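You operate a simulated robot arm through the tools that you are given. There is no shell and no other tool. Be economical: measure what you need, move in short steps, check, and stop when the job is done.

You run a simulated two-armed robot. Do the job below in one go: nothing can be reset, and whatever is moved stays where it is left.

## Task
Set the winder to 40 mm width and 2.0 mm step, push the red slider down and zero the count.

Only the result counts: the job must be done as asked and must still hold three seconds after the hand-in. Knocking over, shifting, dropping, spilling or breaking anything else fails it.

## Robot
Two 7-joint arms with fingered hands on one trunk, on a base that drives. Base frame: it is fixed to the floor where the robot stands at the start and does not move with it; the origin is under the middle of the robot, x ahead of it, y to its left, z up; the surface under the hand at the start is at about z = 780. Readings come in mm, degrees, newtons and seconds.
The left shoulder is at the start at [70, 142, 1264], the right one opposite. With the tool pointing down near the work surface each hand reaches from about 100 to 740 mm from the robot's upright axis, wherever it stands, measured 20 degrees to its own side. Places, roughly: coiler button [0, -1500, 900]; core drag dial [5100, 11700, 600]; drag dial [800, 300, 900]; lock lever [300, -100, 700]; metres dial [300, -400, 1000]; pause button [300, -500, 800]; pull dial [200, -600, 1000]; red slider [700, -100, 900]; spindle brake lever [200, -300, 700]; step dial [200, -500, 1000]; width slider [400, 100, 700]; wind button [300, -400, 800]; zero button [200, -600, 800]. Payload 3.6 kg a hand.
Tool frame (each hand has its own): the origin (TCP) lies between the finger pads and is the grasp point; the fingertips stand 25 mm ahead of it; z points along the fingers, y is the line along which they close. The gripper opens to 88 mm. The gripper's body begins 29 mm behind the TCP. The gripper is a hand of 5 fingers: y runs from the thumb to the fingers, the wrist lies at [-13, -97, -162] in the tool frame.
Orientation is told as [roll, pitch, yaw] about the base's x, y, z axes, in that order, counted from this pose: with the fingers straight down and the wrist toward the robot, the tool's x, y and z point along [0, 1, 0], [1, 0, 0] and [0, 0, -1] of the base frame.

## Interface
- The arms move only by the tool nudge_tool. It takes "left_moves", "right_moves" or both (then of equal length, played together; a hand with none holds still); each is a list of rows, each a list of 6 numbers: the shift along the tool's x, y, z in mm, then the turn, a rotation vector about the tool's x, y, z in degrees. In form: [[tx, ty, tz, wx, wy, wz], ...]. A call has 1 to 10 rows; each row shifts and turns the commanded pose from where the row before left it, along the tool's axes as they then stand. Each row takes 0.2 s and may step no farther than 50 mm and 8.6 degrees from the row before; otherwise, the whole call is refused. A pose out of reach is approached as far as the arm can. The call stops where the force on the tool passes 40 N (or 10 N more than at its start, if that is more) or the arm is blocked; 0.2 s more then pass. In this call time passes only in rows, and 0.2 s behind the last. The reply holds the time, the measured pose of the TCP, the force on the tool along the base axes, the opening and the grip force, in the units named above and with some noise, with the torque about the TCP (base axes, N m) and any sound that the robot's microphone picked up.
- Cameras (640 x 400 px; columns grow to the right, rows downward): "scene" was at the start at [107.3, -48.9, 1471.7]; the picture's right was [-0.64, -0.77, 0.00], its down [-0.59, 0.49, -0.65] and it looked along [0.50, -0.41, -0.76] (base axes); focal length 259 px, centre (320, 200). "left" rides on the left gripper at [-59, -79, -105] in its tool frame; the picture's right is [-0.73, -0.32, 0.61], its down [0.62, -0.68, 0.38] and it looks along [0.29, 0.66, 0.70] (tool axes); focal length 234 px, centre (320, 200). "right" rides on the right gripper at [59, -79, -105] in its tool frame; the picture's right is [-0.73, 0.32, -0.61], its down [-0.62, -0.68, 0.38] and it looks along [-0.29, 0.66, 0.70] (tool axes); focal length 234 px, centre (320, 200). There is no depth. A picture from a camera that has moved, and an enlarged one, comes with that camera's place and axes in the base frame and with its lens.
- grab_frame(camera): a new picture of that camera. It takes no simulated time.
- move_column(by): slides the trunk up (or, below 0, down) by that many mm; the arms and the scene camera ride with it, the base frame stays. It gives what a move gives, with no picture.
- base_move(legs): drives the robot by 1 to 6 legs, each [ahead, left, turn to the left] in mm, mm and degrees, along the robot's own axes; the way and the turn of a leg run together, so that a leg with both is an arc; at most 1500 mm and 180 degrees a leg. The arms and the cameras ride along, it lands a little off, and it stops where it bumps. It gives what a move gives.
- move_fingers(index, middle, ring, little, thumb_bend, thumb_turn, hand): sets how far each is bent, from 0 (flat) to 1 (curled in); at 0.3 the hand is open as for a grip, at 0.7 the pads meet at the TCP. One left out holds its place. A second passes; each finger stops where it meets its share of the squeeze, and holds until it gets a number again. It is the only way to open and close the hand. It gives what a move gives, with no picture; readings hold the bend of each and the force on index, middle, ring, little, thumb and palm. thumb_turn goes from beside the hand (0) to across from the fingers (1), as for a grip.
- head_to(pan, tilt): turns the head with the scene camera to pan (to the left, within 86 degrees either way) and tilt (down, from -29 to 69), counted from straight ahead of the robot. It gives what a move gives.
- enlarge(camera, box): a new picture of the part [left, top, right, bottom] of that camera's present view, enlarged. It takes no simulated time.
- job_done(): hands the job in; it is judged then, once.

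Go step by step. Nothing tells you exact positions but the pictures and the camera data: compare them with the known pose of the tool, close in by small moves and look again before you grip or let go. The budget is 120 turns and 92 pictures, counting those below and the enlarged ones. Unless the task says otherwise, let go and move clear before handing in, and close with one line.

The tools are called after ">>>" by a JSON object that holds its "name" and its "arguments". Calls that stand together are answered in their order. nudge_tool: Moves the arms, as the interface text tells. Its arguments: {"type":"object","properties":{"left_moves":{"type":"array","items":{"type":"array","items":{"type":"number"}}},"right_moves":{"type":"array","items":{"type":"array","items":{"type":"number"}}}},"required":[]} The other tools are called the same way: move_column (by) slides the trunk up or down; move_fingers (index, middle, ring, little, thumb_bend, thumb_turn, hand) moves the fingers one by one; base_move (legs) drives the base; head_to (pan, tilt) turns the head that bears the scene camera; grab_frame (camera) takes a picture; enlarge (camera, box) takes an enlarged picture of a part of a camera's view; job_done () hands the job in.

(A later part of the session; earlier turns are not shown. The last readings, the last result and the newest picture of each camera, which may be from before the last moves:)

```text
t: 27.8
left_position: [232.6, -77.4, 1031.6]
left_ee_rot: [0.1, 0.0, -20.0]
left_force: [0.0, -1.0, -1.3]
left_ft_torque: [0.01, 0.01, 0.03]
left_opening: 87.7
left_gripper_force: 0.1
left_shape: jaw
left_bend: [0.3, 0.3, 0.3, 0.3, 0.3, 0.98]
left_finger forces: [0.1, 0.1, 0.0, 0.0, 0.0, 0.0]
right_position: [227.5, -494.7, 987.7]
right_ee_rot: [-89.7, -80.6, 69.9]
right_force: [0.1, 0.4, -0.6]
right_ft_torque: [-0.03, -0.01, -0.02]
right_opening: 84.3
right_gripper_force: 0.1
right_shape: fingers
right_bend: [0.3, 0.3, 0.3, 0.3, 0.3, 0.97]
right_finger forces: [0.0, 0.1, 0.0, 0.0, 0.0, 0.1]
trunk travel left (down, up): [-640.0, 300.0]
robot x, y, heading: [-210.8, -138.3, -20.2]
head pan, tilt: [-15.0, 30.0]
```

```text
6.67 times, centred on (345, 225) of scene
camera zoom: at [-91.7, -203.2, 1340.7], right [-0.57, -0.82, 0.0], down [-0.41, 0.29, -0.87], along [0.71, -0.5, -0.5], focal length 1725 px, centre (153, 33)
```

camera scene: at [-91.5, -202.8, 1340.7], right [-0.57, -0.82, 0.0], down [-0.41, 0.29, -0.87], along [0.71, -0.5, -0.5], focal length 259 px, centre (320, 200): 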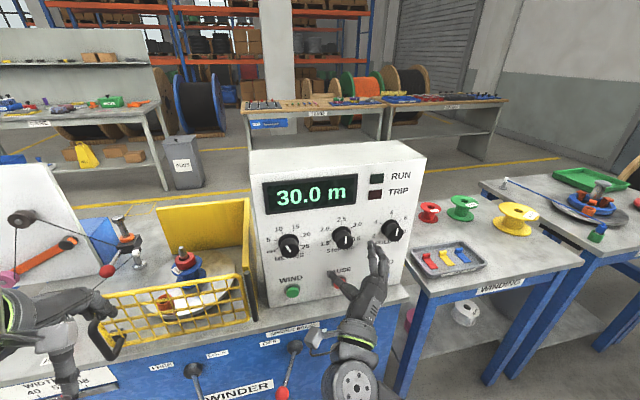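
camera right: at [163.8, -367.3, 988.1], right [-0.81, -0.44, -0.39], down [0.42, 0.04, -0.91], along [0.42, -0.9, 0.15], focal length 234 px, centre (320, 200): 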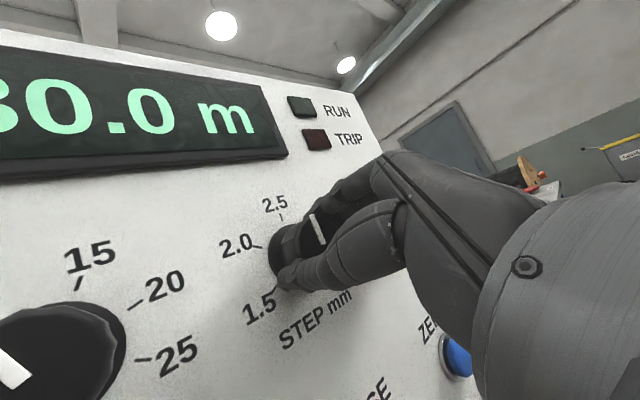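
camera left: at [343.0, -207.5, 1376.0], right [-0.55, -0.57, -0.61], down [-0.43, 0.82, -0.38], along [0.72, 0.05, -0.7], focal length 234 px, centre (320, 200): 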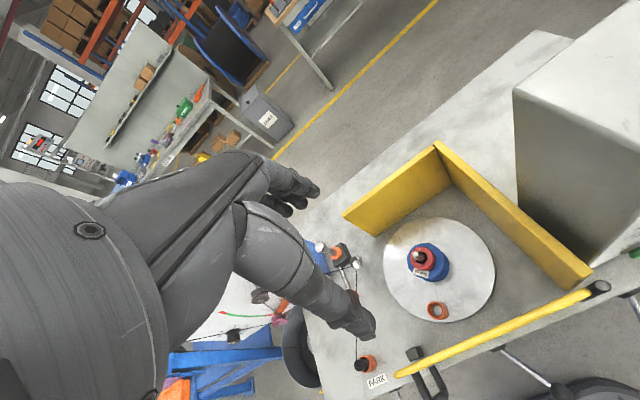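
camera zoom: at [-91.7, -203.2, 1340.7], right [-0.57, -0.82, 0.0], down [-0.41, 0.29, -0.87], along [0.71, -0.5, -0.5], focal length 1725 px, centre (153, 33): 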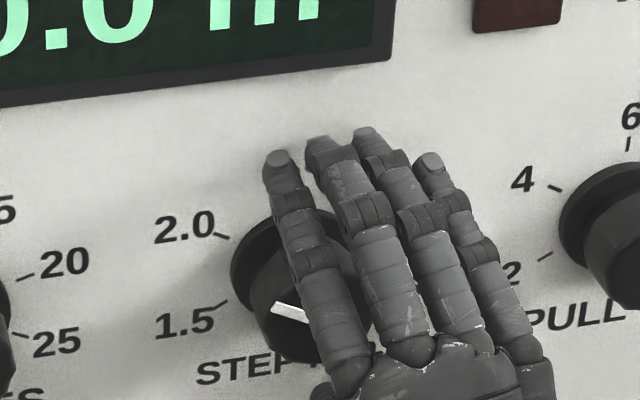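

I back off to see the pointer clearly.

>>> {"name": "nudge_tool", "arguments": {"right_moves": [[0, 0, -20, 0, 0, 0], [0, 0, -30, 0, 0, 0], [-40, 0, -20, 0, 0, 0], [-40, 0, 0, 0, 0, 0], [-30, 0, 0, 0, 0, 0]]}}

>>> {"name": "enlarge", "arguments": {"camera": "scene", "box": [315, 205, 375, 255]}}

```text
t: 29.0
left_position: [232.6, -77.7, 1031.8]
left_ee_rot: [-0.1, 0.0, -20.0]
left_force: [-0.3, -0.4, -0.9]
left_ft_torque: [-0.01, -0.02, 0.02]
left_opening: 87.7
left_gripper_force: 0.1
left_shape: jaw
left_bend: [0.3, 0.3, 0.3, 0.3, 0.3, 0.98]
left_finger forces: [0.0, 0.1, 0.0, 0.0, 0.0, 0.0]
right_position: [125.3, -575.7, 1005.8]
right_ee_rot: [-90.2, -80.8, 70.4]
right_force: [0.0, 0.1, -0.1]
right_ft_torque: [-0.02, 0.0, 0.01]
right_opening: 84.4
right_gripper_force: 0.1
right_shape: fingers
right_bend: [0.3, 0.3, 0.3, 0.3, 0.3, 0.97]
right_finger forces: [0.1, 0.1, 0.0, 0.1, 0.0, 0.0]
trunk travel left (down, up): [-640.0, 300.0]
robot x, y, heading: [-212.3, -139.3, -20.0]
head pan, tilt: [-15.0, 30.0]
```

```text
8.00 times, centred on (345, 230) of scene
camera zoom: at [-92.3, -203.8, 1340.7], right [-0.57, -0.82, 0.0], down [-0.41, 0.29, -0.87], along [0.71, -0.5, -0.5], focal length 2070 px, centre (120, -40)
```

zoom: 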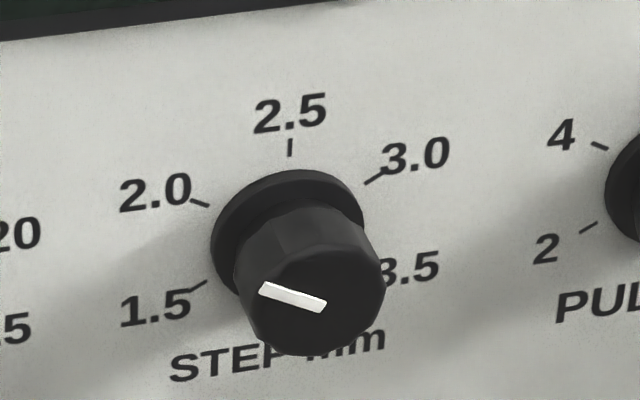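

The step pointer stands at 2.0. Next the ZERO button: I lower the trunk to button height and form a pointing index finger.

>>> {"name": "move_column", "arguments": {"by": -160}}

>>> {"name": "move_fingers", "arguments": {"hand": "right", "index": 0.3, "middle": 1, "ring": 1, "little": 1, "thumb_bend": 0.9}}

>>> {"name": "grab_frame", "arguments": {"camera": "scene"}}

>>> {"name": "grab_frame", "arguments": {"camera": "right"}}

```text
t: 30.9
left_position: [233.2, -77.3, 871.9]
left_ee_rot: [0.0, 0.0, -20.0]
left_force: [-0.7, 0.4, -0.9]
left_ft_torque: [0.0, -0.02, -0.02]
left_opening: 87.8
left_gripper_force: 0.1
left_shape: jaw
left_bend: [0.3, 0.3, 0.3, 0.3, 0.3, 0.98]
left_finger forces: [0.0, 0.0, 0.0, 0.1, 0.0, 0.1]
right_position: [126.9, -575.8, 846.9]
right_ee_rot: [-90.0, -80.7, 70.0]
right_force: [-0.2, -0.5, -0.6]
right_ft_torque: [0.02, 0.01, 0.01]
right_opening: 84.4
right_gripper_force: 0.1
right_shape: fingers
right_bend: [0.3, 0.3, 0.3, 0.3, 0.3, 0.97]
right_finger forces: [0.0, 0.0, 0.0, 0.0, 0.0, 0.1]
trunk travel left (down, up): [-480.0, 460.0]
robot x, y, heading: [-210.4, -135.9, -20.2]
head pan, tilt: [-15.0, 30.0]
```

```text
t: 31.9
left_position: [231.2, -77.3, 871.3]
left_ee_rot: [-0.1, 0.0, -20.0]
left_force: [-0.1, 0.2, -0.2]
left_ft_torque: [0.01, -0.01, -0.03]
left_opening: 87.7
left_gripper_force: 0.2
left_shape: jaw
left_bend: [0.3, 0.3, 0.3, 0.3, 0.3, 0.98]
left_finger forces: [0.0, 0.1, 0.0, 0.0, 0.1, 0.0]
right_position: [126.2, -576.1, 846.3]
right_ee_rot: [-89.8, -80.7, 70.0]
right_force: [-0.4, 0.1, 0.1]
right_ft_torque: [0.0, 0.0, 0.03]
right_opening: 18.2
right_gripper_force: 0.1
right_shape: fingers
right_bend: [0.3, 1.0, 1.0, 1.0, 0.9, 0.97]
right_finger forces: [0.1, 0.0, 0.0, 0.0, 0.0, 0.0]
trunk travel left (down, up): [-480.0, 460.0]
robot x, y, heading: [-210.0, -136.9, -20.1]
head pan, tilt: [-15.0, 30.0]
```

```text
61 pictures are left
camera scene: at [-91.8, -203.3, 1180.7], right [-0.57, -0.82, 0.0], down [-0.41, 0.29, -0.87], along [0.71, -0.5, -0.5], focal length 259 px, centre (320, 200)
```

scene: 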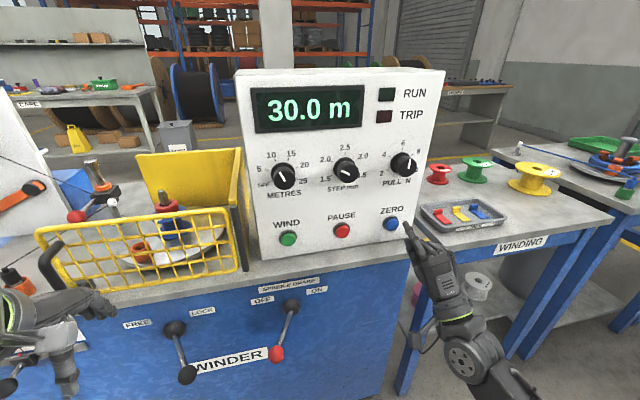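

```text
60 pictures are left
camera right: at [43.7, -497.5, 759.0], right [-0.8, -0.42, 0.44], down [0.11, -0.81, -0.57], along [0.59, -0.41, 0.69], focal length 234 px, centre (320, 200)
```

right: 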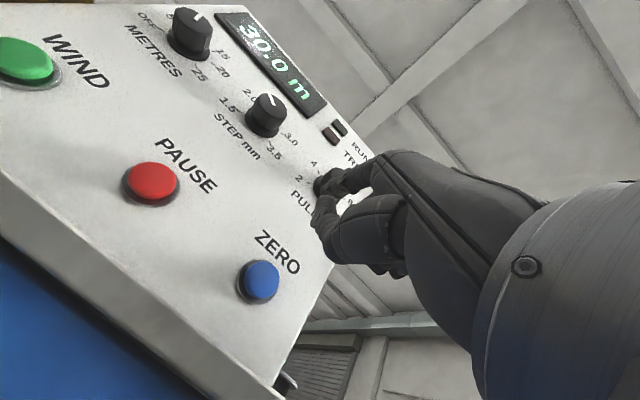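

>>> {"name": "enlarge", "arguments": {"camera": "scene", "box": [370, 190, 470, 260]}}

>>> {"name": "enlarge", "arguments": {"camera": "right", "box": [220, 150, 420, 320]}}

```text
5.71 times, centred on (420, 225) of scene
camera zoom: at [-91.8, -203.3, 1180.7], right [-0.57, -0.82, 0.0], down [-0.41, 0.29, -0.87], along [0.71, -0.5, -0.5], focal length 1479 px, centre (-251, 57)
```

zoom: 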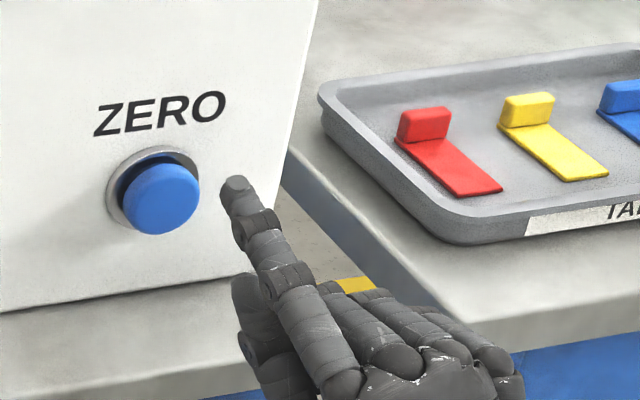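

```text
2.35 times, centred on (320, 235) of right
camera zoom: at [43.7, -497.5, 759.0], right [-0.8, -0.42, 0.44], down [0.11, -0.81, -0.57], along [0.59, -0.41, 0.69], focal length 551 px, centre (320, 118)
```

zoom: 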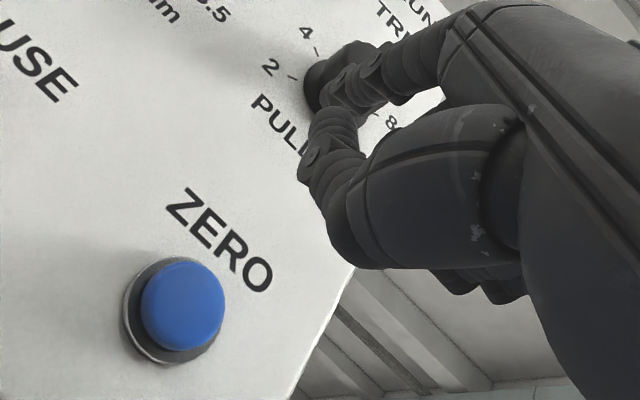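

Index tip is about 45 mm above the TCP. I bend it a bit to bring it nearer the hand axis, then look again.

>>> {"name": "move_fingers", "arguments": {"hand": "right", "index": 0.45}}

>>> {"name": "nudge_tool", "arguments": {"right_moves": [[-12, -20, 15, 0, 0, 0]]}}

>>> {"name": "enlarge", "arguments": {"camera": "scene", "box": [370, 190, 470, 260]}}

>>> {"name": "grab_frame", "arguments": {"camera": "right"}}

```text
t: 32.9
left_position: [231.5, -76.9, 872.0]
left_ee_rot: [-0.1, 0.0, -20.0]
left_force: [-0.7, 0.3, 1.0]
left_ft_torque: [-0.03, -0.02, -0.04]
left_opening: 87.6
left_gripper_force: 0.1
left_shape: jaw
left_bend: [0.3, 0.3, 0.3, 0.3, 0.3, 0.98]
left_finger forces: [0.1, 0.1, 0.0, 0.0, 0.1, 0.1]
right_position: [126.0, -575.2, 845.3]
right_ee_rot: [-89.9, -80.7, 70.1]
right_force: [-0.1, -0.5, 0.5]
right_ft_torque: [0.03, 0.0, 0.03]
right_opening: 10.0
right_gripper_force: 0.1
right_shape: fingers
right_bend: [0.44, 1.0, 1.0, 1.0, 0.9, 0.97]
right_finger forces: [0.0, 0.0, 0.1, 0.1, 0.0, 0.0]
trunk travel left (down, up): [-480.0, 460.0]
robot x, y, heading: [-208.1, -132.5, -19.9]
head pan, tilt: [-15.0, 30.0]
```

```text
t: 33.2
left_position: [232.9, -77.4, 870.8]
left_ee_rot: [-0.1, 0.0, -19.9]
left_force: [0.2, -0.2, 0.0]
left_ft_torque: [0.01, 0.0, -0.03]
left_opening: 87.7
left_gripper_force: 0.0
left_shape: jaw
left_bend: [0.3, 0.3, 0.3, 0.3, 0.3, 0.98]
left_finger forces: [0.0, 0.0, 0.0, 0.0, 0.0, 0.1]
right_position: [135.6, -595.2, 827.2]
right_ee_rot: [-89.6, -80.8, 69.6]
right_force: [-0.6, -0.4, -0.5]
right_ft_torque: [0.03, -0.04, 0.01]
right_opening: 9.7
right_gripper_force: 0.1
right_shape: fingers
right_bend: [0.44, 1.0, 1.0, 1.0, 0.9, 0.97]
right_finger forces: [0.0, 0.1, 0.1, 0.0, 0.0, 0.0]
trunk travel left (down, up): [-480.0, 460.0]
robot x, y, heading: [-210.9, -135.2, -19.9]
head pan, tilt: [-15.0, 30.0]
```

```text
5.71 times, centred on (420, 225) of scene
camera zoom: at [-91.5, -203.9, 1180.6], right [-0.57, -0.82, 0.0], down [-0.41, 0.29, -0.87], along [0.71, -0.5, -0.5], focal length 1479 px, centre (-251, 57)
```

zoom: 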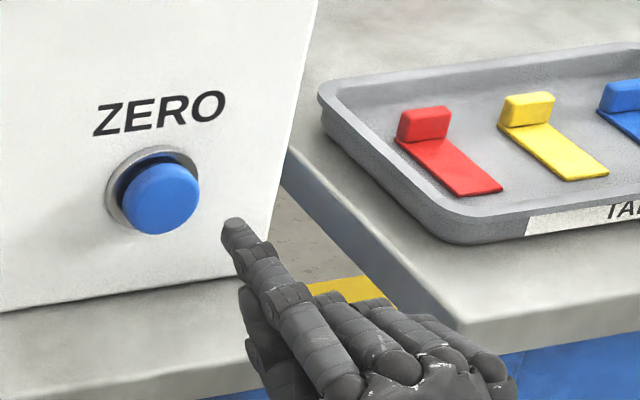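

```text
56 pictures are left
camera right: at [52.4, -517.2, 739.9], right [-0.8, -0.42, 0.44], down [0.11, -0.81, -0.57], along [0.59, -0.41, 0.69], focal length 234 px, centre (320, 200)
```

right: 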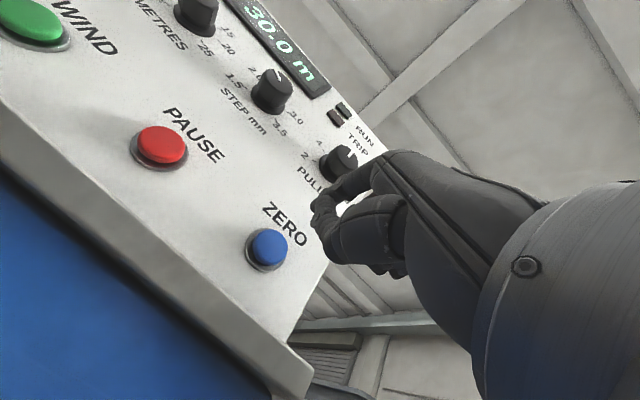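

Index tip is aligned sideways, 17 mm high. I lower and advance to near contact.

>>> {"name": "nudge_tool", "arguments": {"right_moves": [[2.7, -17, 10, 0, 0, 0], [0, 0, 20, 0, 0, 0], [0, 0, 8, 0, 0, 0]]}}

>>> {"name": "enlarge", "arguments": {"camera": "scene", "box": [370, 190, 470, 260]}}

```text
t: 34.0
left_position: [233.7, -76.8, 872.2]
left_ee_rot: [0.0, 0.0, -20.0]
left_force: [0.2, -0.7, 0.5]
left_ft_torque: [0.03, -0.03, -0.03]
left_opening: 87.7
left_gripper_force: 0.1
left_shape: jaw
left_bend: [0.3, 0.3, 0.3, 0.3, 0.3, 0.98]
left_finger forces: [0.1, 0.0, 0.0, 0.0, 0.1, 0.0]
right_position: [169.7, -608.0, 809.1]
right_ee_rot: [-89.8, -80.7, 69.9]
right_force: [-0.3, 0.2, -0.5]
right_ft_torque: [-0.03, -0.01, 0.01]
right_opening: 9.8
right_gripper_force: 0.0
right_shape: fingers
right_bend: [0.44, 1.0, 1.0, 1.0, 0.9, 0.97]
right_finger forces: [0.1, 0.0, 0.0, 0.1, 0.0, 0.1]
trunk travel left (down, up): [-480.0, 460.0]
robot x, y, heading: [-211.8, -135.0, -20.1]
head pan, tilt: [-15.0, 30.0]
```

```text
5.71 times, centred on (420, 225) of scene
camera zoom: at [-91.7, -203.4, 1180.7], right [-0.57, -0.82, 0.0], down [-0.41, 0.29, -0.87], along [0.71, -0.5, -0.5], focal length 1479 px, centre (-251, 57)
```

zoom: 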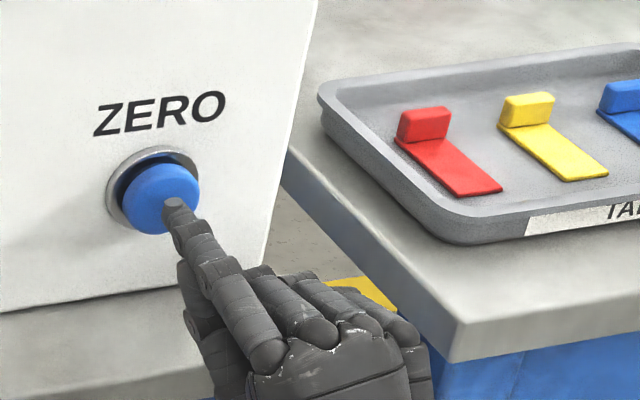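

>>> {"name": "nudge_tool", "arguments": {"right_moves": [[0, 0, 5, 0, 0, 0], [0, 0, 4, 0, 0, 0], [0, 0, 4, 0, 0, 0], [0, 0, 3, 0, 0, 0]]}}

>>> {"name": "enlarge", "arguments": {"camera": "scene", "box": [240, 70, 460, 260]}}

```text
t: 35.0
left_position: [231.3, -78.0, 872.2]
left_ee_rot: [-0.1, -0.1, -20.1]
left_force: [1.7, -0.5, 0.1]
left_ft_torque: [-0.01, -0.01, 0.0]
left_opening: 87.5
left_gripper_force: 0.0
left_shape: jaw
left_bend: [0.3, 0.3, 0.3, 0.3, 0.3, 0.98]
left_finger forces: [0.0, 0.0, 0.0, 0.0, 0.0, 0.0]
right_position: [184.2, -612.9, 811.3]
right_ee_rot: [-90.6, -80.9, 70.6]
right_force: [-12.5, 5.1, -2.2]
right_ft_torque: [-0.2, -0.36, 0.18]
right_opening: 9.4
right_gripper_force: 6.2
right_shape: fingers
right_bend: [0.45, 1.0, 1.0, 1.0, 0.9, 0.97]
right_finger forces: [13.6, 0.0, 0.1, 0.0, 0.0, 0.0]
trunk travel left (down, up): [-480.0, 460.0]
robot x, y, heading: [-210.3, -135.6, -20.5]
head pan, tilt: [-15.0, 30.0]
heard: click
```

```text
2.11 times, centred on (350, 165) of scene
camera zoom: at [-94.0, -202.7, 1180.9], right [-0.57, -0.82, 0.0], down [-0.41, 0.29, -0.87], along [0.71, -0.5, -0.5], focal length 545 px, centre (257, 274)
```

zoom: 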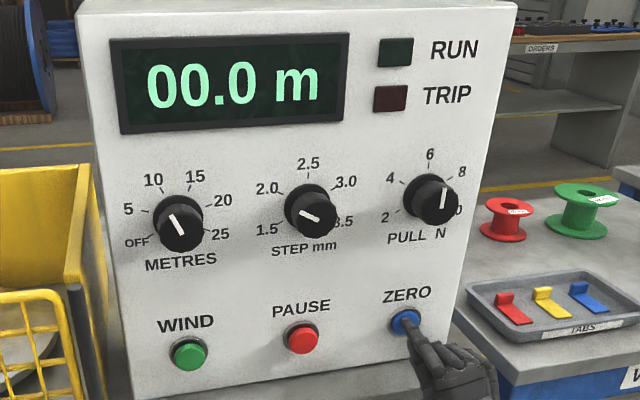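

Count reads 00.0. I withdraw the right hand, raise the trunk and then drive left toward the slider.

>>> {"name": "nudge_tool", "arguments": {"right_moves": [[0, 0, -30, 0, 0, 0], [0, 0, -40, 0, 0, 0], [0, 0, -40, 0, 0, 0]]}}

>>> {"name": "move_column", "arguments": {"by": 320}}

>>> {"name": "base_move", "arguments": {"legs": [[0, 250, 0], [90, 0, 0]]}}

>>> {"name": "head_to", "arguments": {"pan": 10, "tilt": 40}}

>>> {"name": "grab_frame", "arguments": {"camera": "scene"}}

>>> {"name": "grab_frame", "arguments": {"camera": "left"}}

```text
t: 35.9
left_position: [233.2, -77.2, 871.9]
left_ee_rot: [0.0, -0.1, -20.0]
left_force: [0.3, 0.3, -0.8]
left_ft_torque: [0.02, -0.02, 0.01]
left_opening: 87.8
left_gripper_force: 0.0
left_shape: jaw
left_bend: [0.3, 0.3, 0.3, 0.3, 0.3, 0.98]
left_finger forces: [0.1, 0.0, 0.1, 0.1, 0.0, 0.1]
right_position: [78.9, -574.8, 811.5]
right_ee_rot: [-90.3, -80.7, 70.5]
right_force: [-0.1, -0.5, -0.2]
right_ft_torque: [0.01, 0.01, 0.02]
right_opening: 9.9
right_gripper_force: 0.1
right_shape: fingers
right_bend: [0.44, 1.0, 1.0, 1.0, 0.9, 0.97]
right_finger forces: [0.1, 0.0, 0.1, 0.0, 0.0, 0.0]
trunk travel left (down, up): [-480.0, 460.0]
robot x, y, heading: [-210.9, -137.9, -20.0]
head pan, tilt: [-15.0, 30.0]
```

```text
t: 39.0
left_position: [232.9, -77.1, 1191.3]
left_ee_rot: [-0.1, -0.1, -20.0]
left_force: [-0.7, -0.7, -0.4]
left_ft_torque: [0.03, -0.01, 0.01]
left_opening: 87.6
left_gripper_force: 0.0
left_shape: jaw
left_bend: [0.3, 0.3, 0.3, 0.3, 0.3, 0.98]
left_finger forces: [0.1, 0.1, 0.0, 0.0, 0.0, 0.1]
right_position: [79.3, -575.8, 1131.1]
right_ee_rot: [-89.8, -80.6, 70.0]
right_force: [-0.4, -0.4, 0.5]
right_ft_torque: [0.02, 0.0, 0.02]
right_opening: 9.6
right_gripper_force: 0.0
right_shape: fingers
right_bend: [0.44, 1.0, 1.0, 1.0, 0.9, 0.97]
right_finger forces: [0.0, 0.1, 0.1, 0.0, 0.0, 0.0]
trunk travel left (down, up): [-800.0, 140.0]
robot x, y, heading: [-207.7, -134.5, -19.9]
head pan, tilt: [-15.0, 30.0]
```

```text
t: 41.5
left_position: [400.1, 123.8, 1192.7]
left_ee_rot: [0.0, -0.2, -20.2]
left_force: [0.2, -0.8, -1.1]
left_ft_torque: [0.02, 0.03, -0.02]
left_opening: 87.6
left_gripper_force: 0.1
left_shape: jaw
left_bend: [0.3, 0.3, 0.3, 0.3, 0.3, 0.98]
left_finger forces: [0.1, 0.0, 0.0, 0.1, 0.0, 0.0]
right_position: [246.4, -375.0, 1131.9]
right_ee_rot: [-90.2, -80.8, 70.2]
right_force: [-0.2, 0.8, 0.4]
right_ft_torque: [-0.02, -0.02, 0.0]
right_opening: 9.7
right_gripper_force: 0.2
right_shape: fingers
right_bend: [0.44, 1.0, 1.0, 1.0, 0.9, 0.97]
right_finger forces: [0.0, 0.1, 0.0, 0.0, 0.0, 0.0]
trunk travel left (down, up): [-800.0, 140.0]
robot x, y, heading: [-44.7, 67.6, -20.2]
head pan, tilt: [-15.0, 30.0]
```

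```text
t: 42.4
left_position: [399.6, 122.3, 1193.1]
left_ee_rot: [0.0, 0.1, -20.2]
left_force: [0.3, 0.3, -0.4]
left_ft_torque: [0.0, 0.02, -0.01]
left_opening: 87.7
left_gripper_force: 0.2
left_shape: jaw
left_bend: [0.3, 0.3, 0.3, 0.3, 0.3, 0.98]
left_finger forces: [0.0, 0.0, 0.0, 0.0, 0.0, 0.0]
right_position: [246.6, -376.4, 1132.0]
right_ee_rot: [-90.0, -80.7, 69.9]
right_force: [0.3, -0.1, -0.5]
right_ft_torque: [-0.01, 0.02, 0.01]
right_opening: 9.8
right_gripper_force: 0.2
right_shape: fingers
right_bend: [0.44, 1.0, 1.0, 1.0, 0.9, 0.97]
right_finger forces: [0.0, 0.1, 0.0, 0.0, 0.0, 0.0]
trunk travel left (down, up): [-800.0, 140.0]
robot x, y, heading: [-38.5, 69.0, -20.4]
head pan, tilt: [10.0, 40.0]
```

```text
53 pictures are left
camera scene: at [85.4, 34.3, 1485.4], right [-0.18, -0.98, 0.0], down [-0.63, 0.11, -0.77], along [0.75, -0.14, -0.64], focal length 259 px, centre (320, 200)
```

scene: 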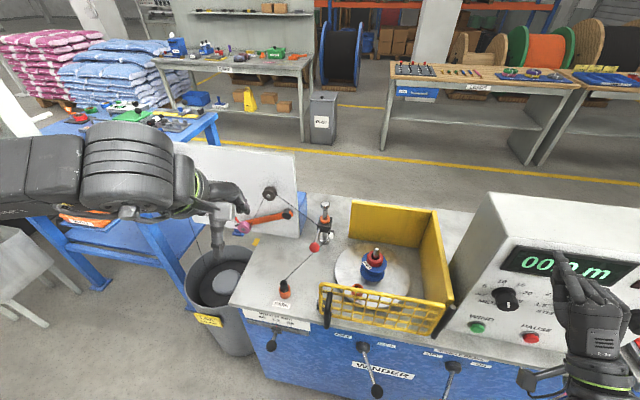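

```text
52 pictures are left
camera left: at [306.1, 94.8, 1296.7], right [-0.55, -0.57, -0.61], down [-0.42, 0.82, -0.38], along [0.72, 0.05, -0.7], focal length 234 px, centre (320, 200)
```

left: 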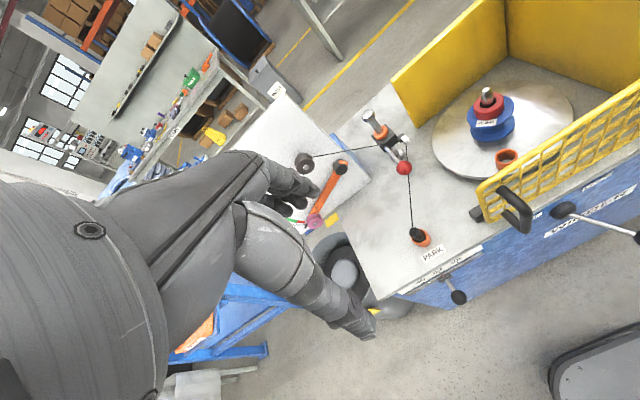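

>>> {"name": "enlarge", "arguments": {"camera": "scene", "box": [230, 190, 350, 360]}}

>>> {"name": "enlarge", "arguments": {"camera": "left", "box": [340, 100, 490, 310]}}

>>> {"name": "enlarge", "arguments": {"camera": "scene", "box": [290, 190, 360, 260]}}

```text
2.35 times, centred on (290, 275) of scene
camera zoom: at [85.4, 34.3, 1485.4], right [-0.18, -0.98, 0.0], down [-0.63, 0.11, -0.77], along [0.75, -0.14, -0.64], focal length 609 px, centre (391, 24)
```

zoom: 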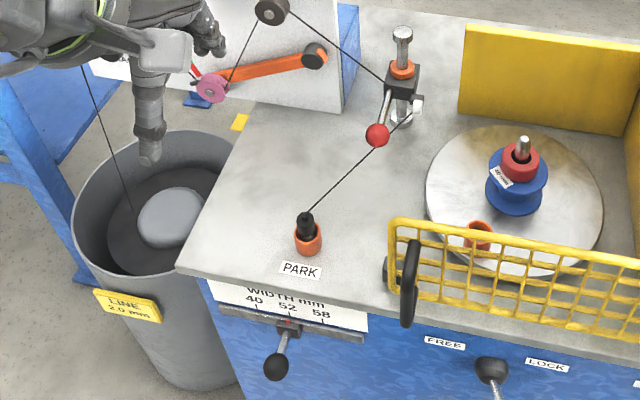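

```text
1.90 times, centred on (415, 205) of left
camera zoom: at [306.1, 94.8, 1296.7], right [-0.55, -0.57, -0.61], down [-0.42, 0.82, -0.38], along [0.72, 0.05, -0.7], focal length 446 px, centre (139, 190)
```

zoom: 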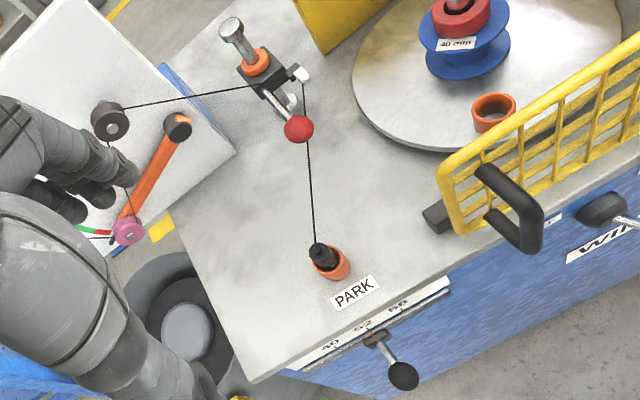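

```text
5.71 times, centred on (325, 225) of scene
camera zoom: at [85.4, 34.3, 1485.4], right [-0.18, -0.98, 0.0], down [-0.63, 0.11, -0.77], along [0.75, -0.14, -0.64], focal length 1479 px, centre (291, 57)
```

zoom: 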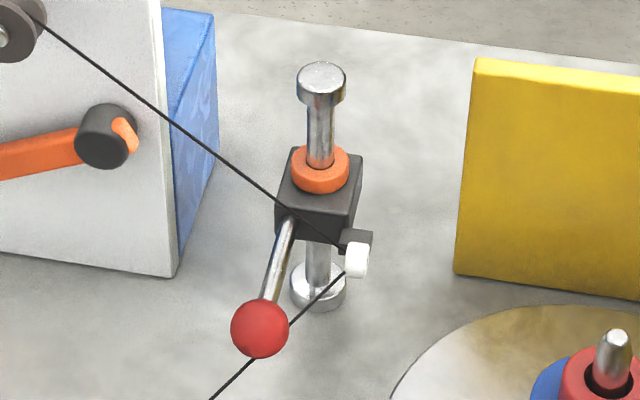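

The red ball is at about (590,-41,870), its block rides on a vertical post at (687,-93). I form a pointing finger with the left hand and go above the ball.

>>> {"name": "move_fingers", "arguments": {"hand": "left", "index": 0.45, "middle": 1, "ring": 1, "little": 1, "thumb_bend": 0.9}}

>>> {"name": "nudge_tool", "arguments": {"left_moves": [[-18, 41, 0, 0, 0, 0], [-18, 41, 0, 0, 0, 0], [-18, 41, 0, 0, 0, 0], [-18, 41, 0, 0, 0, 0], [-18, 41, 0, 0, 0, 0], [0, 0, 40, 0, 0, 0], [0, 0, 40, 0, 0, 0], [0, 0, 40, 0, 0, 0], [0, 0, 40, 0, 0, 0]]}}

>>> {"name": "grab_frame", "arguments": {"camera": "scene"}}

>>> {"name": "grab_frame", "arguments": {"camera": "left"}}

```text
t: 43.4
left_position: [401.6, 123.1, 1190.0]
left_ee_rot: [0.0, 0.0, -20.1]
left_force: [-0.3, -0.3, 0.3]
left_ft_torque: [0.01, 0.01, 0.02]
left_opening: 9.4
left_gripper_force: 0.1
left_shape: fingers
left_bend: [0.45, 1.0, 1.0, 1.0, 0.89, 0.98]
left_finger forces: [0.0, 0.1, 0.0, 0.1, 0.0, 0.0]
right_position: [246.3, -375.6, 1130.9]
right_ee_rot: [-89.8, -80.7, 69.7]
right_force: [-0.7, 1.0, 0.4]
right_ft_torque: [-0.01, 0.01, 0.01]
right_opening: 9.8
right_gripper_force: 0.1
right_shape: fingers
right_bend: [0.44, 1.0, 1.0, 1.0, 0.9, 0.97]
right_finger forces: [0.0, 0.0, 0.1, 0.0, 0.1, 0.1]
trunk travel left (down, up): [-800.0, 140.0]
robot x, y, heading: [-42.1, 64.0, -20.3]
head pan, tilt: [10.0, 40.0]
```

```text
t: 45.4
left_position: [561.0, -33.3, 1029.7]
left_ee_rot: [-0.1, -0.1, -20.1]
left_force: [0.2, -0.2, 0.4]
left_ft_torque: [0.01, 0.03, 0.01]
left_opening: 9.4
left_gripper_force: 0.1
left_shape: fingers
left_bend: [0.45, 1.0, 1.0, 1.0, 0.89, 0.98]
left_finger forces: [0.1, 0.0, 0.0, 0.0, 0.0, 0.1]
right_position: [246.8, -376.0, 1131.8]
right_ee_rot: [-89.7, -80.7, 69.8]
right_force: [-0.5, 0.3, -0.2]
right_ft_torque: [0.0, -0.02, -0.03]
right_opening: 9.8
right_gripper_force: 0.0
right_shape: fingers
right_bend: [0.44, 1.0, 1.0, 1.0, 0.9, 0.97]
right_finger forces: [0.1, 0.0, 0.0, 0.1, 0.0, 0.1]
trunk travel left (down, up): [-800.0, 140.0]
robot x, y, heading: [-46.1, 66.2, -20.3]
head pan, tilt: [10.0, 40.0]
```

```text
48 pictures are left
camera scene: at [86.4, 34.7, 1485.4], right [-0.18, -0.98, 0.0], down [-0.63, 0.11, -0.77], along [0.75, -0.14, -0.64], focal length 259 px, centre (320, 200)
```

scene: 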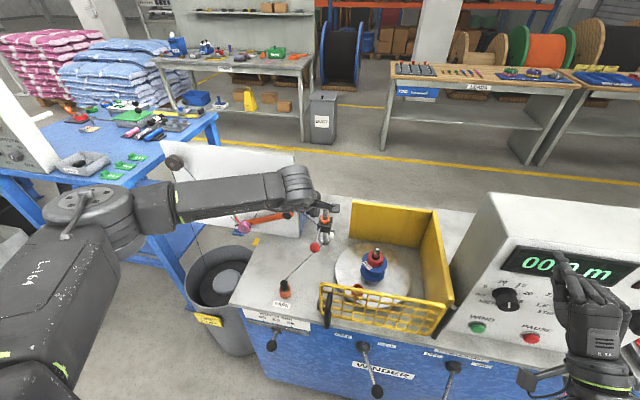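

```text
47 pictures are left
camera left: at [466.9, -60.0, 1135.2], right [-0.55, -0.57, -0.61], down [-0.42, 0.82, -0.38], along [0.72, 0.04, -0.7], focal length 234 px, centre (320, 200)
```

left: 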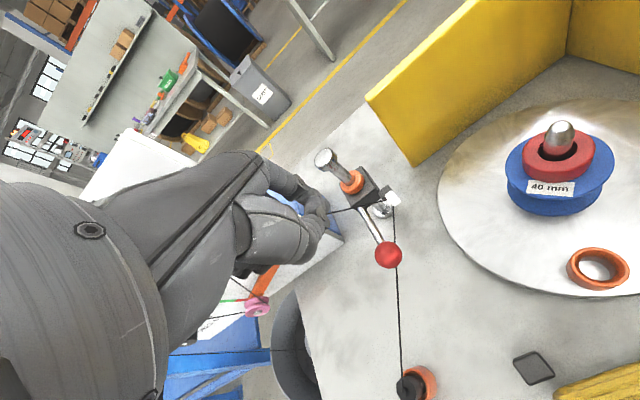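

>>> {"name": "nudge_tool", "arguments": {"left_moves": [[6, 0, 30, 0, 0, 0], [0, 0, 30, 0, 0, 0], [0, 0, 30, 0, 0, 0]]}}

>>> {"name": "grab_frame", "arguments": {"camera": "left"}}

>>> {"name": "enlarge", "arguments": {"camera": "scene", "box": [270, 180, 370, 280]}}

```text
t: 46.2
left_position: [566.2, -26.7, 941.2]
left_ee_rot: [0.0, -0.2, -20.2]
left_force: [-1.2, 0.2, -0.5]
left_ft_torque: [0.01, 0.02, 0.0]
left_opening: 9.5
left_gripper_force: 0.0
left_shape: fingers
left_bend: [0.45, 1.0, 1.0, 1.0, 0.89, 0.98]
left_finger forces: [0.1, 0.0, 0.0, 0.0, 0.0, 0.0]
right_position: [246.6, -375.8, 1130.8]
right_ee_rot: [-89.8, -80.7, 69.9]
right_force: [1.4, -0.6, 0.0]
right_ft_torque: [-0.01, -0.03, -0.02]
right_opening: 9.7
right_gripper_force: 0.0
right_shape: fingers
right_bend: [0.44, 1.0, 1.0, 1.0, 0.9, 0.97]
right_finger forces: [0.0, 0.0, 0.0, 0.0, 0.1, 0.0]
trunk travel left (down, up): [-800.0, 140.0]
robot x, y, heading: [-42.9, 66.8, -20.0]
head pan, tilt: [10.0, 40.0]
```

```text
46 pictures are left
camera left: at [470.7, -55.4, 1045.7], right [-0.55, -0.57, -0.61], down [-0.42, 0.82, -0.38], along [0.72, 0.04, -0.7], focal length 234 px, centre (320, 200)
```

left: 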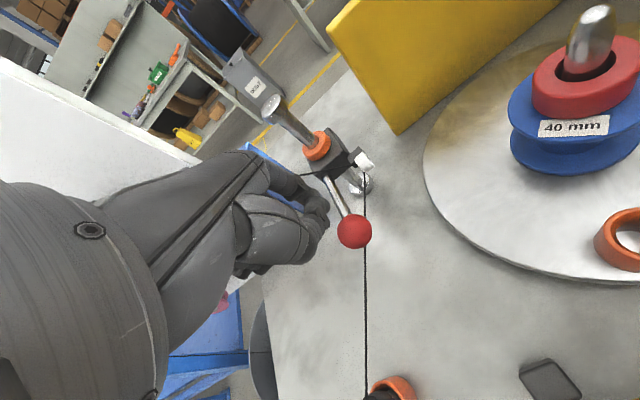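

```text
4.00 times, centred on (320, 230) of scene
camera zoom: at [86.1, 34.1, 1485.4], right [-0.18, -0.98, 0.0], down [-0.63, 0.11, -0.77], along [0.75, -0.14, -0.64], focal length 1035 px, centre (320, 80)
```

zoom: 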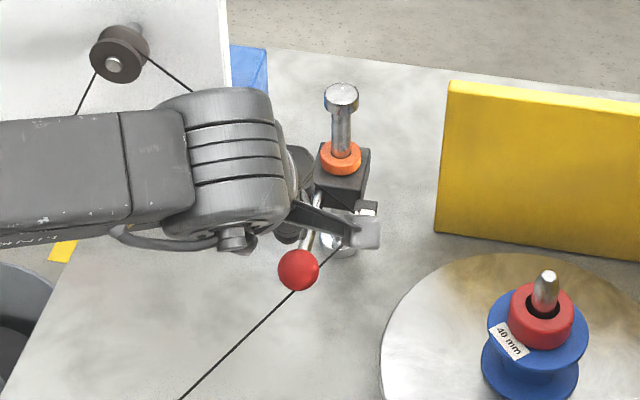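

The index tip is straight above the ball. I press down in small steps.

>>> {"name": "nudge_tool", "arguments": {"left_moves": [[0, 0, 20, 0, 0, 0], [0, 0, 8, 0, 0, 0], [0, 0, 6, 0, 0, 0], [0, 0, 6, 0, 0, 0], [0, 0, 6, 0, 0, 0]]}}

>>> {"name": "grab_frame", "arguments": {"camera": "left"}}

>>> {"name": "enlarge", "arguments": {"camera": "scene", "box": [270, 180, 370, 280]}}

```text
t: 47.4
left_position: [564.5, -26.5, 894.9]
left_ee_rot: [0.0, 0.0, -20.2]
left_force: [0.3, -0.5, 0.7]
left_ft_torque: [0.01, -0.04, 0.04]
left_opening: 10.0
left_gripper_force: 0.6
left_shape: fingers
left_bend: [0.44, 1.0, 1.0, 1.0, 0.9, 0.98]
left_finger forces: [0.7, 0.0, 0.1, 0.0, 0.0, 0.0]
right_position: [247.2, -375.2, 1131.4]
right_ee_rot: [-89.9, -80.7, 69.8]
right_force: [0.0, 0.0, 0.7]
right_ft_torque: [0.01, -0.01, -0.03]
right_opening: 9.5
right_gripper_force: 0.0
right_shape: fingers
right_bend: [0.44, 1.0, 1.0, 1.0, 0.9, 0.97]
right_finger forces: [0.0, 0.1, 0.0, 0.0, 0.0, 0.1]
trunk travel left (down, up): [-800.0, 140.0]
robot x, y, heading: [-42.5, 67.5, -19.9]
head pan, tilt: [10.0, 40.0]
```

```text
44 pictures are left
camera left: at [469.9, -54.9, 1000.1], right [-0.55, -0.57, -0.61], down [-0.42, 0.82, -0.38], along [0.72, 0.05, -0.7], focal length 234 px, centre (320, 200)
```

left: 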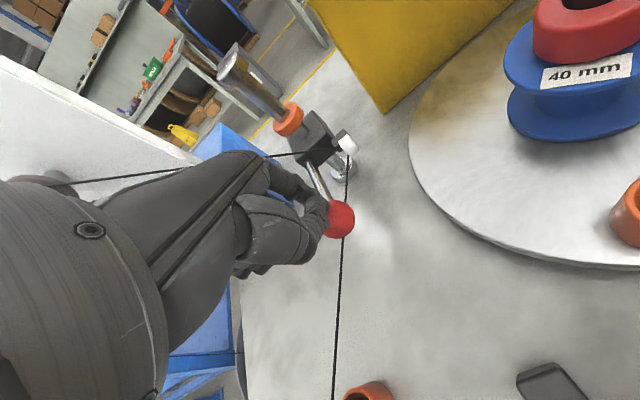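

```text
4.00 times, centred on (320, 230) of scene
camera zoom: at [85.8, 34.3, 1485.4], right [-0.18, -0.98, 0.0], down [-0.63, 0.11, -0.77], along [0.75, -0.14, -0.64], focal length 1035 px, centre (320, 80)
```

zoom: 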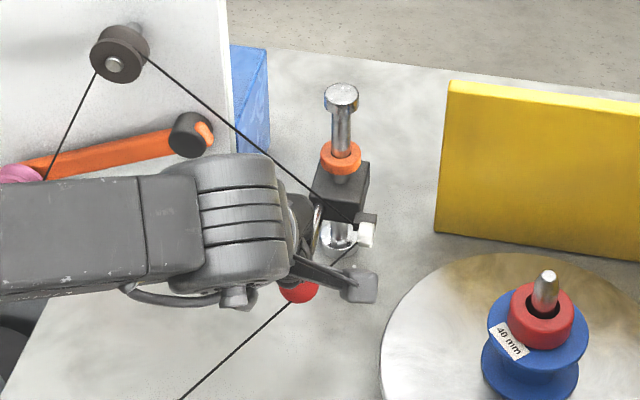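

Contact is light and the block is already leaving the orange collar, so it slides down. I continue until it bottoms out.

>>> {"name": "nudge_tool", "arguments": {"left_moves": [[0, 0, 6, 0, 0, 0], [0, 0, 6, 0, 0, 0], [0, 0, 6, 0, 0, 0], [0, 0, 6, 0, 0, 0], [0, 0, 6, 0, 0, 0]]}}

>>> {"name": "grab_frame", "arguments": {"camera": "left"}}

>>> {"name": "enlarge", "arguments": {"camera": "scene", "box": [270, 180, 370, 280]}}

```text
t: 48.6
left_position: [566.4, -27.2, 864.2]
left_ee_rot: [0.0, 0.0, -20.2]
left_force: [-0.2, -0.3, 0.7]
left_ft_torque: [-0.02, 0.01, -0.01]
left_opening: 9.7
left_gripper_force: 0.9
left_shape: fingers
left_bend: [0.45, 1.0, 1.0, 1.0, 0.9, 0.98]
left_finger forces: [1.1, 0.1, 0.0, 0.0, 0.1, 0.0]
right_position: [246.8, -374.9, 1131.7]
right_ee_rot: [-89.9, -80.7, 69.7]
right_force: [0.4, 0.2, 0.0]
right_ft_torque: [-0.02, 0.01, -0.01]
right_opening: 10.0
right_gripper_force: 0.1
right_shape: fingers
right_bend: [0.44, 1.0, 1.0, 1.0, 0.9, 0.97]
right_finger forces: [0.0, 0.0, 0.0, 0.0, 0.0, 0.0]
trunk travel left (down, up): [-800.0, 140.0]
robot x, y, heading: [-42.8, 67.2, -20.0]
head pan, tilt: [10.0, 40.0]
```

```text
42 pictures are left
camera left: at [470.7, -54.7, 970.2], right [-0.55, -0.57, -0.61], down [-0.42, 0.82, -0.38], along [0.72, 0.05, -0.7], focal length 234 px, centre (320, 200)
```

left: 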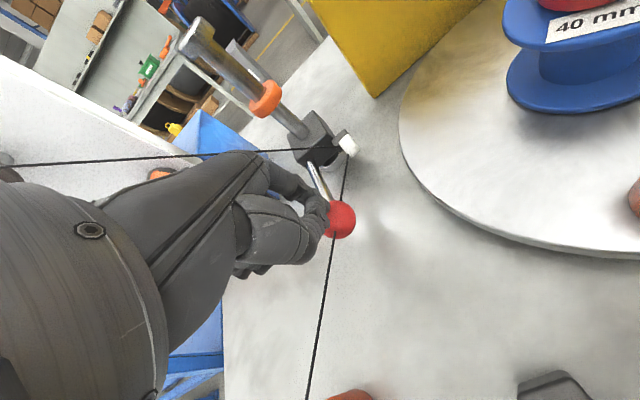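

```text
4.00 times, centred on (320, 230) of scene
camera zoom: at [85.7, 34.2, 1485.4], right [-0.18, -0.98, 0.0], down [-0.63, 0.11, -0.77], along [0.75, -0.14, -0.64], focal length 1035 px, centre (320, 80)
```

zoom: 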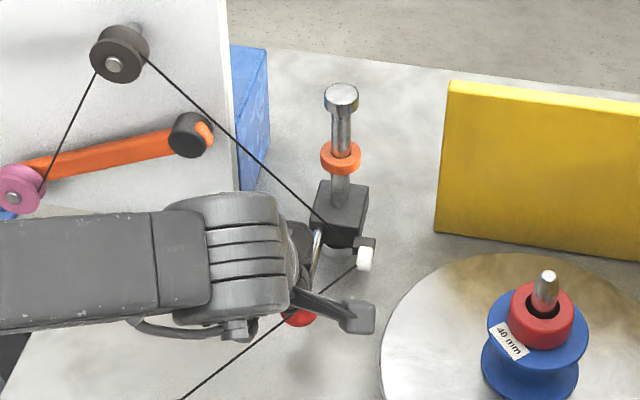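

>>> {"name": "nudge_tool", "arguments": {"left_moves": [[0, 0, 5, 0, 0, 0], [0, 0, 5, 0, 0, 0], [0, 0, 4, 0, 0, 0], [0, 0, 4, 0, 0, 0]]}}

>>> {"name": "grab_frame", "arguments": {"camera": "left"}}

>>> {"name": "enlarge", "arguments": {"camera": "scene", "box": [270, 180, 370, 280]}}

```text
t: 49.6
left_position: [560.0, -27.9, 854.3]
left_ee_rot: [-0.1, -0.7, -20.2]
left_force: [-2.9, -0.4, 35.3]
left_ft_torque: [-0.66, -1.2, -0.08]
left_opening: 12.7
left_gripper_force: 16.7
left_shape: fingers
left_bend: [0.38, 1.0, 1.0, 1.0, 0.9, 0.98]
left_finger forces: [33.1, 0.0, 0.0, 0.0, 0.0, 0.0]
right_position: [240.9, -375.1, 1134.0]
right_ee_rot: [-92.1, -80.9, 72.0]
right_force: [-0.4, -0.4, 0.3]
right_ft_torque: [-0.01, 0.0, -0.01]
right_opening: 9.8
right_gripper_force: 0.1
right_shape: fingers
right_bend: [0.44, 1.0, 1.0, 1.0, 0.9, 0.97]
right_finger forces: [0.1, 0.1, 0.0, 0.1, 0.1, 0.0]
trunk travel left (down, up): [-800.0, 140.0]
robot x, y, heading: [-45.9, 67.6, -20.1]
head pan, tilt: [10.0, 40.0]
```

```text
40 pictures are left
camera left: at [465.0, -54.8, 958.3], right [-0.55, -0.57, -0.61], down [-0.42, 0.82, -0.39], along [0.72, 0.04, -0.69], focal length 234 px, centre (320, 200)
```

left: 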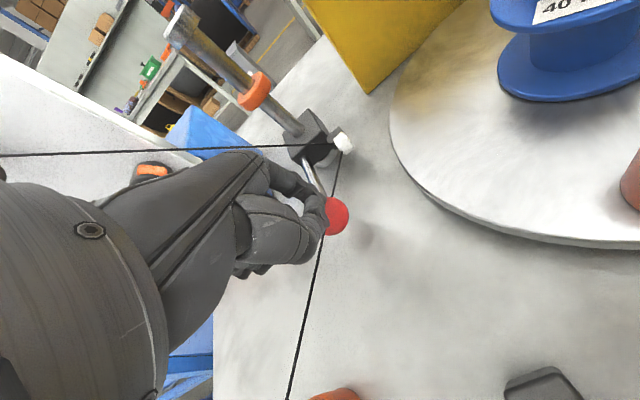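

```text
4.00 times, centred on (320, 230) of scene
camera zoom: at [77.3, 35.6, 1486.7], right [-0.18, -0.98, 0.0], down [-0.63, 0.11, -0.77], along [0.76, -0.14, -0.64], focal length 1035 px, centre (320, 80)
```

zoom: 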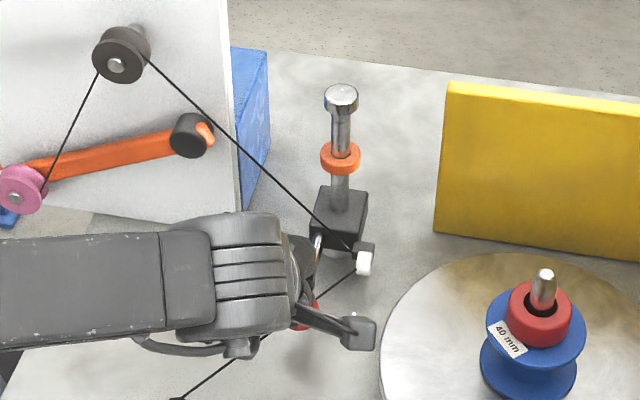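

It has hit the bottom stop. I lift off and check that it stays down.

>>> {"name": "nudge_tool", "arguments": {"left_moves": [[0, 0, -8, 0, 0, 0], [0, 0, -20, 0, 0, 0], [0, 0, -40, 0, 0, 0], [0, 0, -40, 0, 0, 0], [0, 0, -40, 0, 0, 0], [20, -40, -20, 0, 0, 0], [20, -45, 0, 0, 0, 0], [20, -45, 0, 0, 0, 0]]}}

>>> {"name": "enlarge", "arguments": {"camera": "scene", "box": [230, 190, 350, 360]}}

>>> {"name": "grab_frame", "arguments": {"camera": "left"}}

```text
t: 51.4
left_position: [462.4, 75.7, 1016.6]
left_ee_rot: [0.1, -0.1, -20.2]
left_force: [0.6, -0.1, 0.2]
left_ft_torque: [-0.03, 0.0, 0.0]
left_opening: 10.0
left_gripper_force: 0.1
left_shape: fingers
left_bend: [0.44, 1.0, 1.0, 1.0, 0.9, 0.98]
left_finger forces: [0.0, 0.0, 0.1, 0.1, 0.0, 0.0]
right_position: [245.1, -375.8, 1132.0]
right_ee_rot: [-90.3, -80.7, 70.4]
right_force: [0.1, -0.3, 1.1]
right_ft_torque: [0.01, 0.02, -0.03]
right_opening: 9.7
right_gripper_force: 0.0
right_shape: fingers
right_bend: [0.44, 1.0, 1.0, 1.0, 0.9, 0.97]
right_finger forces: [0.1, 0.0, 0.1, 0.0, 0.0, 0.0]
trunk travel left (down, up): [-800.0, 140.0]
robot x, y, heading: [-41.7, 68.3, -20.1]
head pan, tilt: [10.0, 40.0]
```

```text
2.35 times, centred on (290, 275) of scene
camera zoom: at [84.3, 35.7, 1485.6], right [-0.18, -0.98, 0.0], down [-0.63, 0.11, -0.77], along [0.75, -0.14, -0.64], focal length 609 px, centre (391, 24)
```

zoom: 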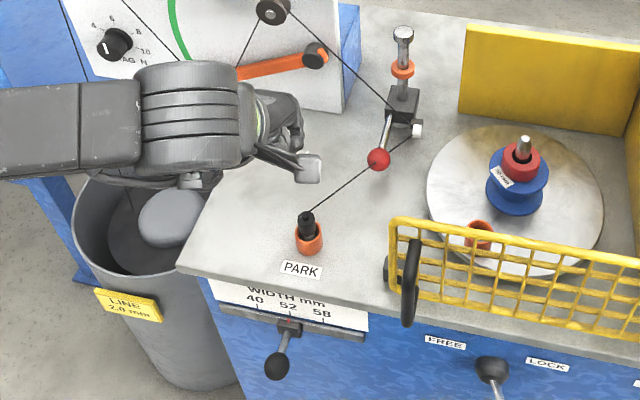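

```text
37 pictures are left
camera left: at [367.2, 46.5, 1120.7], right [-0.55, -0.57, -0.61], down [-0.42, 0.82, -0.39], along [0.72, 0.04, -0.69], focal length 234 px, centre (320, 200)
```

left: 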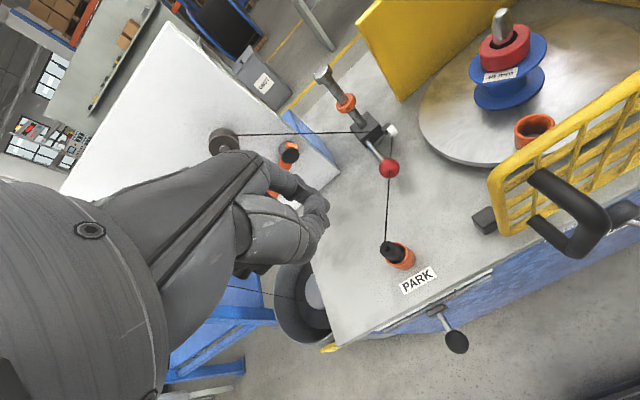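

The red slider stays down. Now the width slider on the front face; I zoom in.

>>> {"name": "enlarge", "arguments": {"camera": "scene", "box": [235, 300, 325, 360]}}

>>> {"name": "enlarge", "arguments": {"camera": "left", "box": [330, 240, 510, 370]}}

>>> {"name": "enlarge", "arguments": {"camera": "scene", "box": [290, 190, 360, 260]}}

```text
6.67 times, centred on (280, 330) of scene
camera zoom: at [84.3, 35.7, 1485.6], right [-0.18, -0.98, 0.0], down [-0.63, 0.11, -0.77], along [0.75, -0.14, -0.64], focal length 1725 px, centre (587, -667)
```

zoom: 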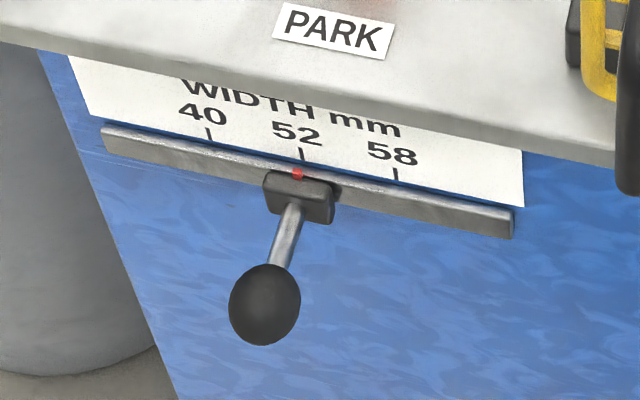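

```text
3.08 times, centred on (420, 305) of left
camera zoom: at [367.2, 46.5, 1120.7], right [-0.55, -0.57, -0.61], down [-0.42, 0.82, -0.39], along [0.72, 0.04, -0.69], focal length 720 px, centre (12, -123)
```

zoom: 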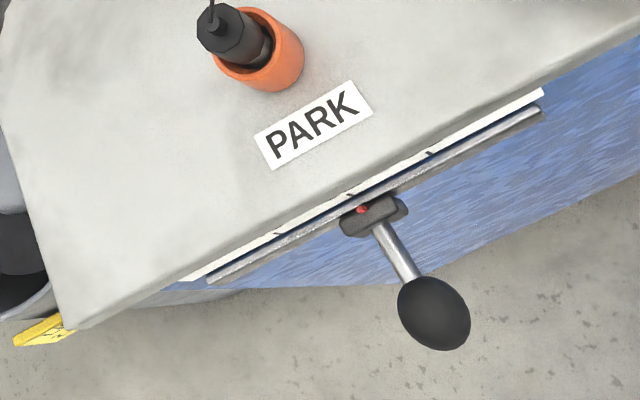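

```text
5.71 times, centred on (325, 225) of scene
camera zoom: at [84.3, 35.7, 1485.6], right [-0.18, -0.98, 0.0], down [-0.63, 0.11, -0.77], along [0.75, -0.14, -0.64], focal length 1479 px, centre (291, 57)
```

zoom: 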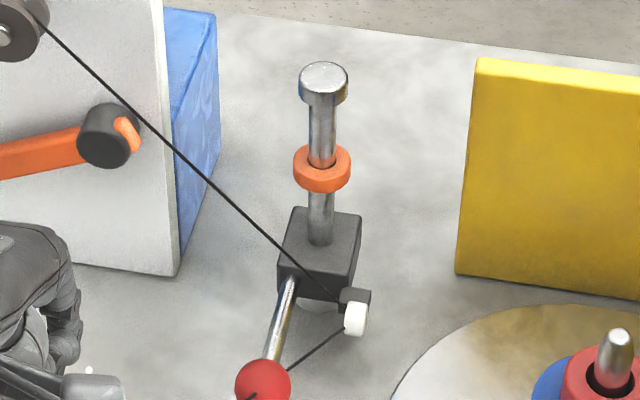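

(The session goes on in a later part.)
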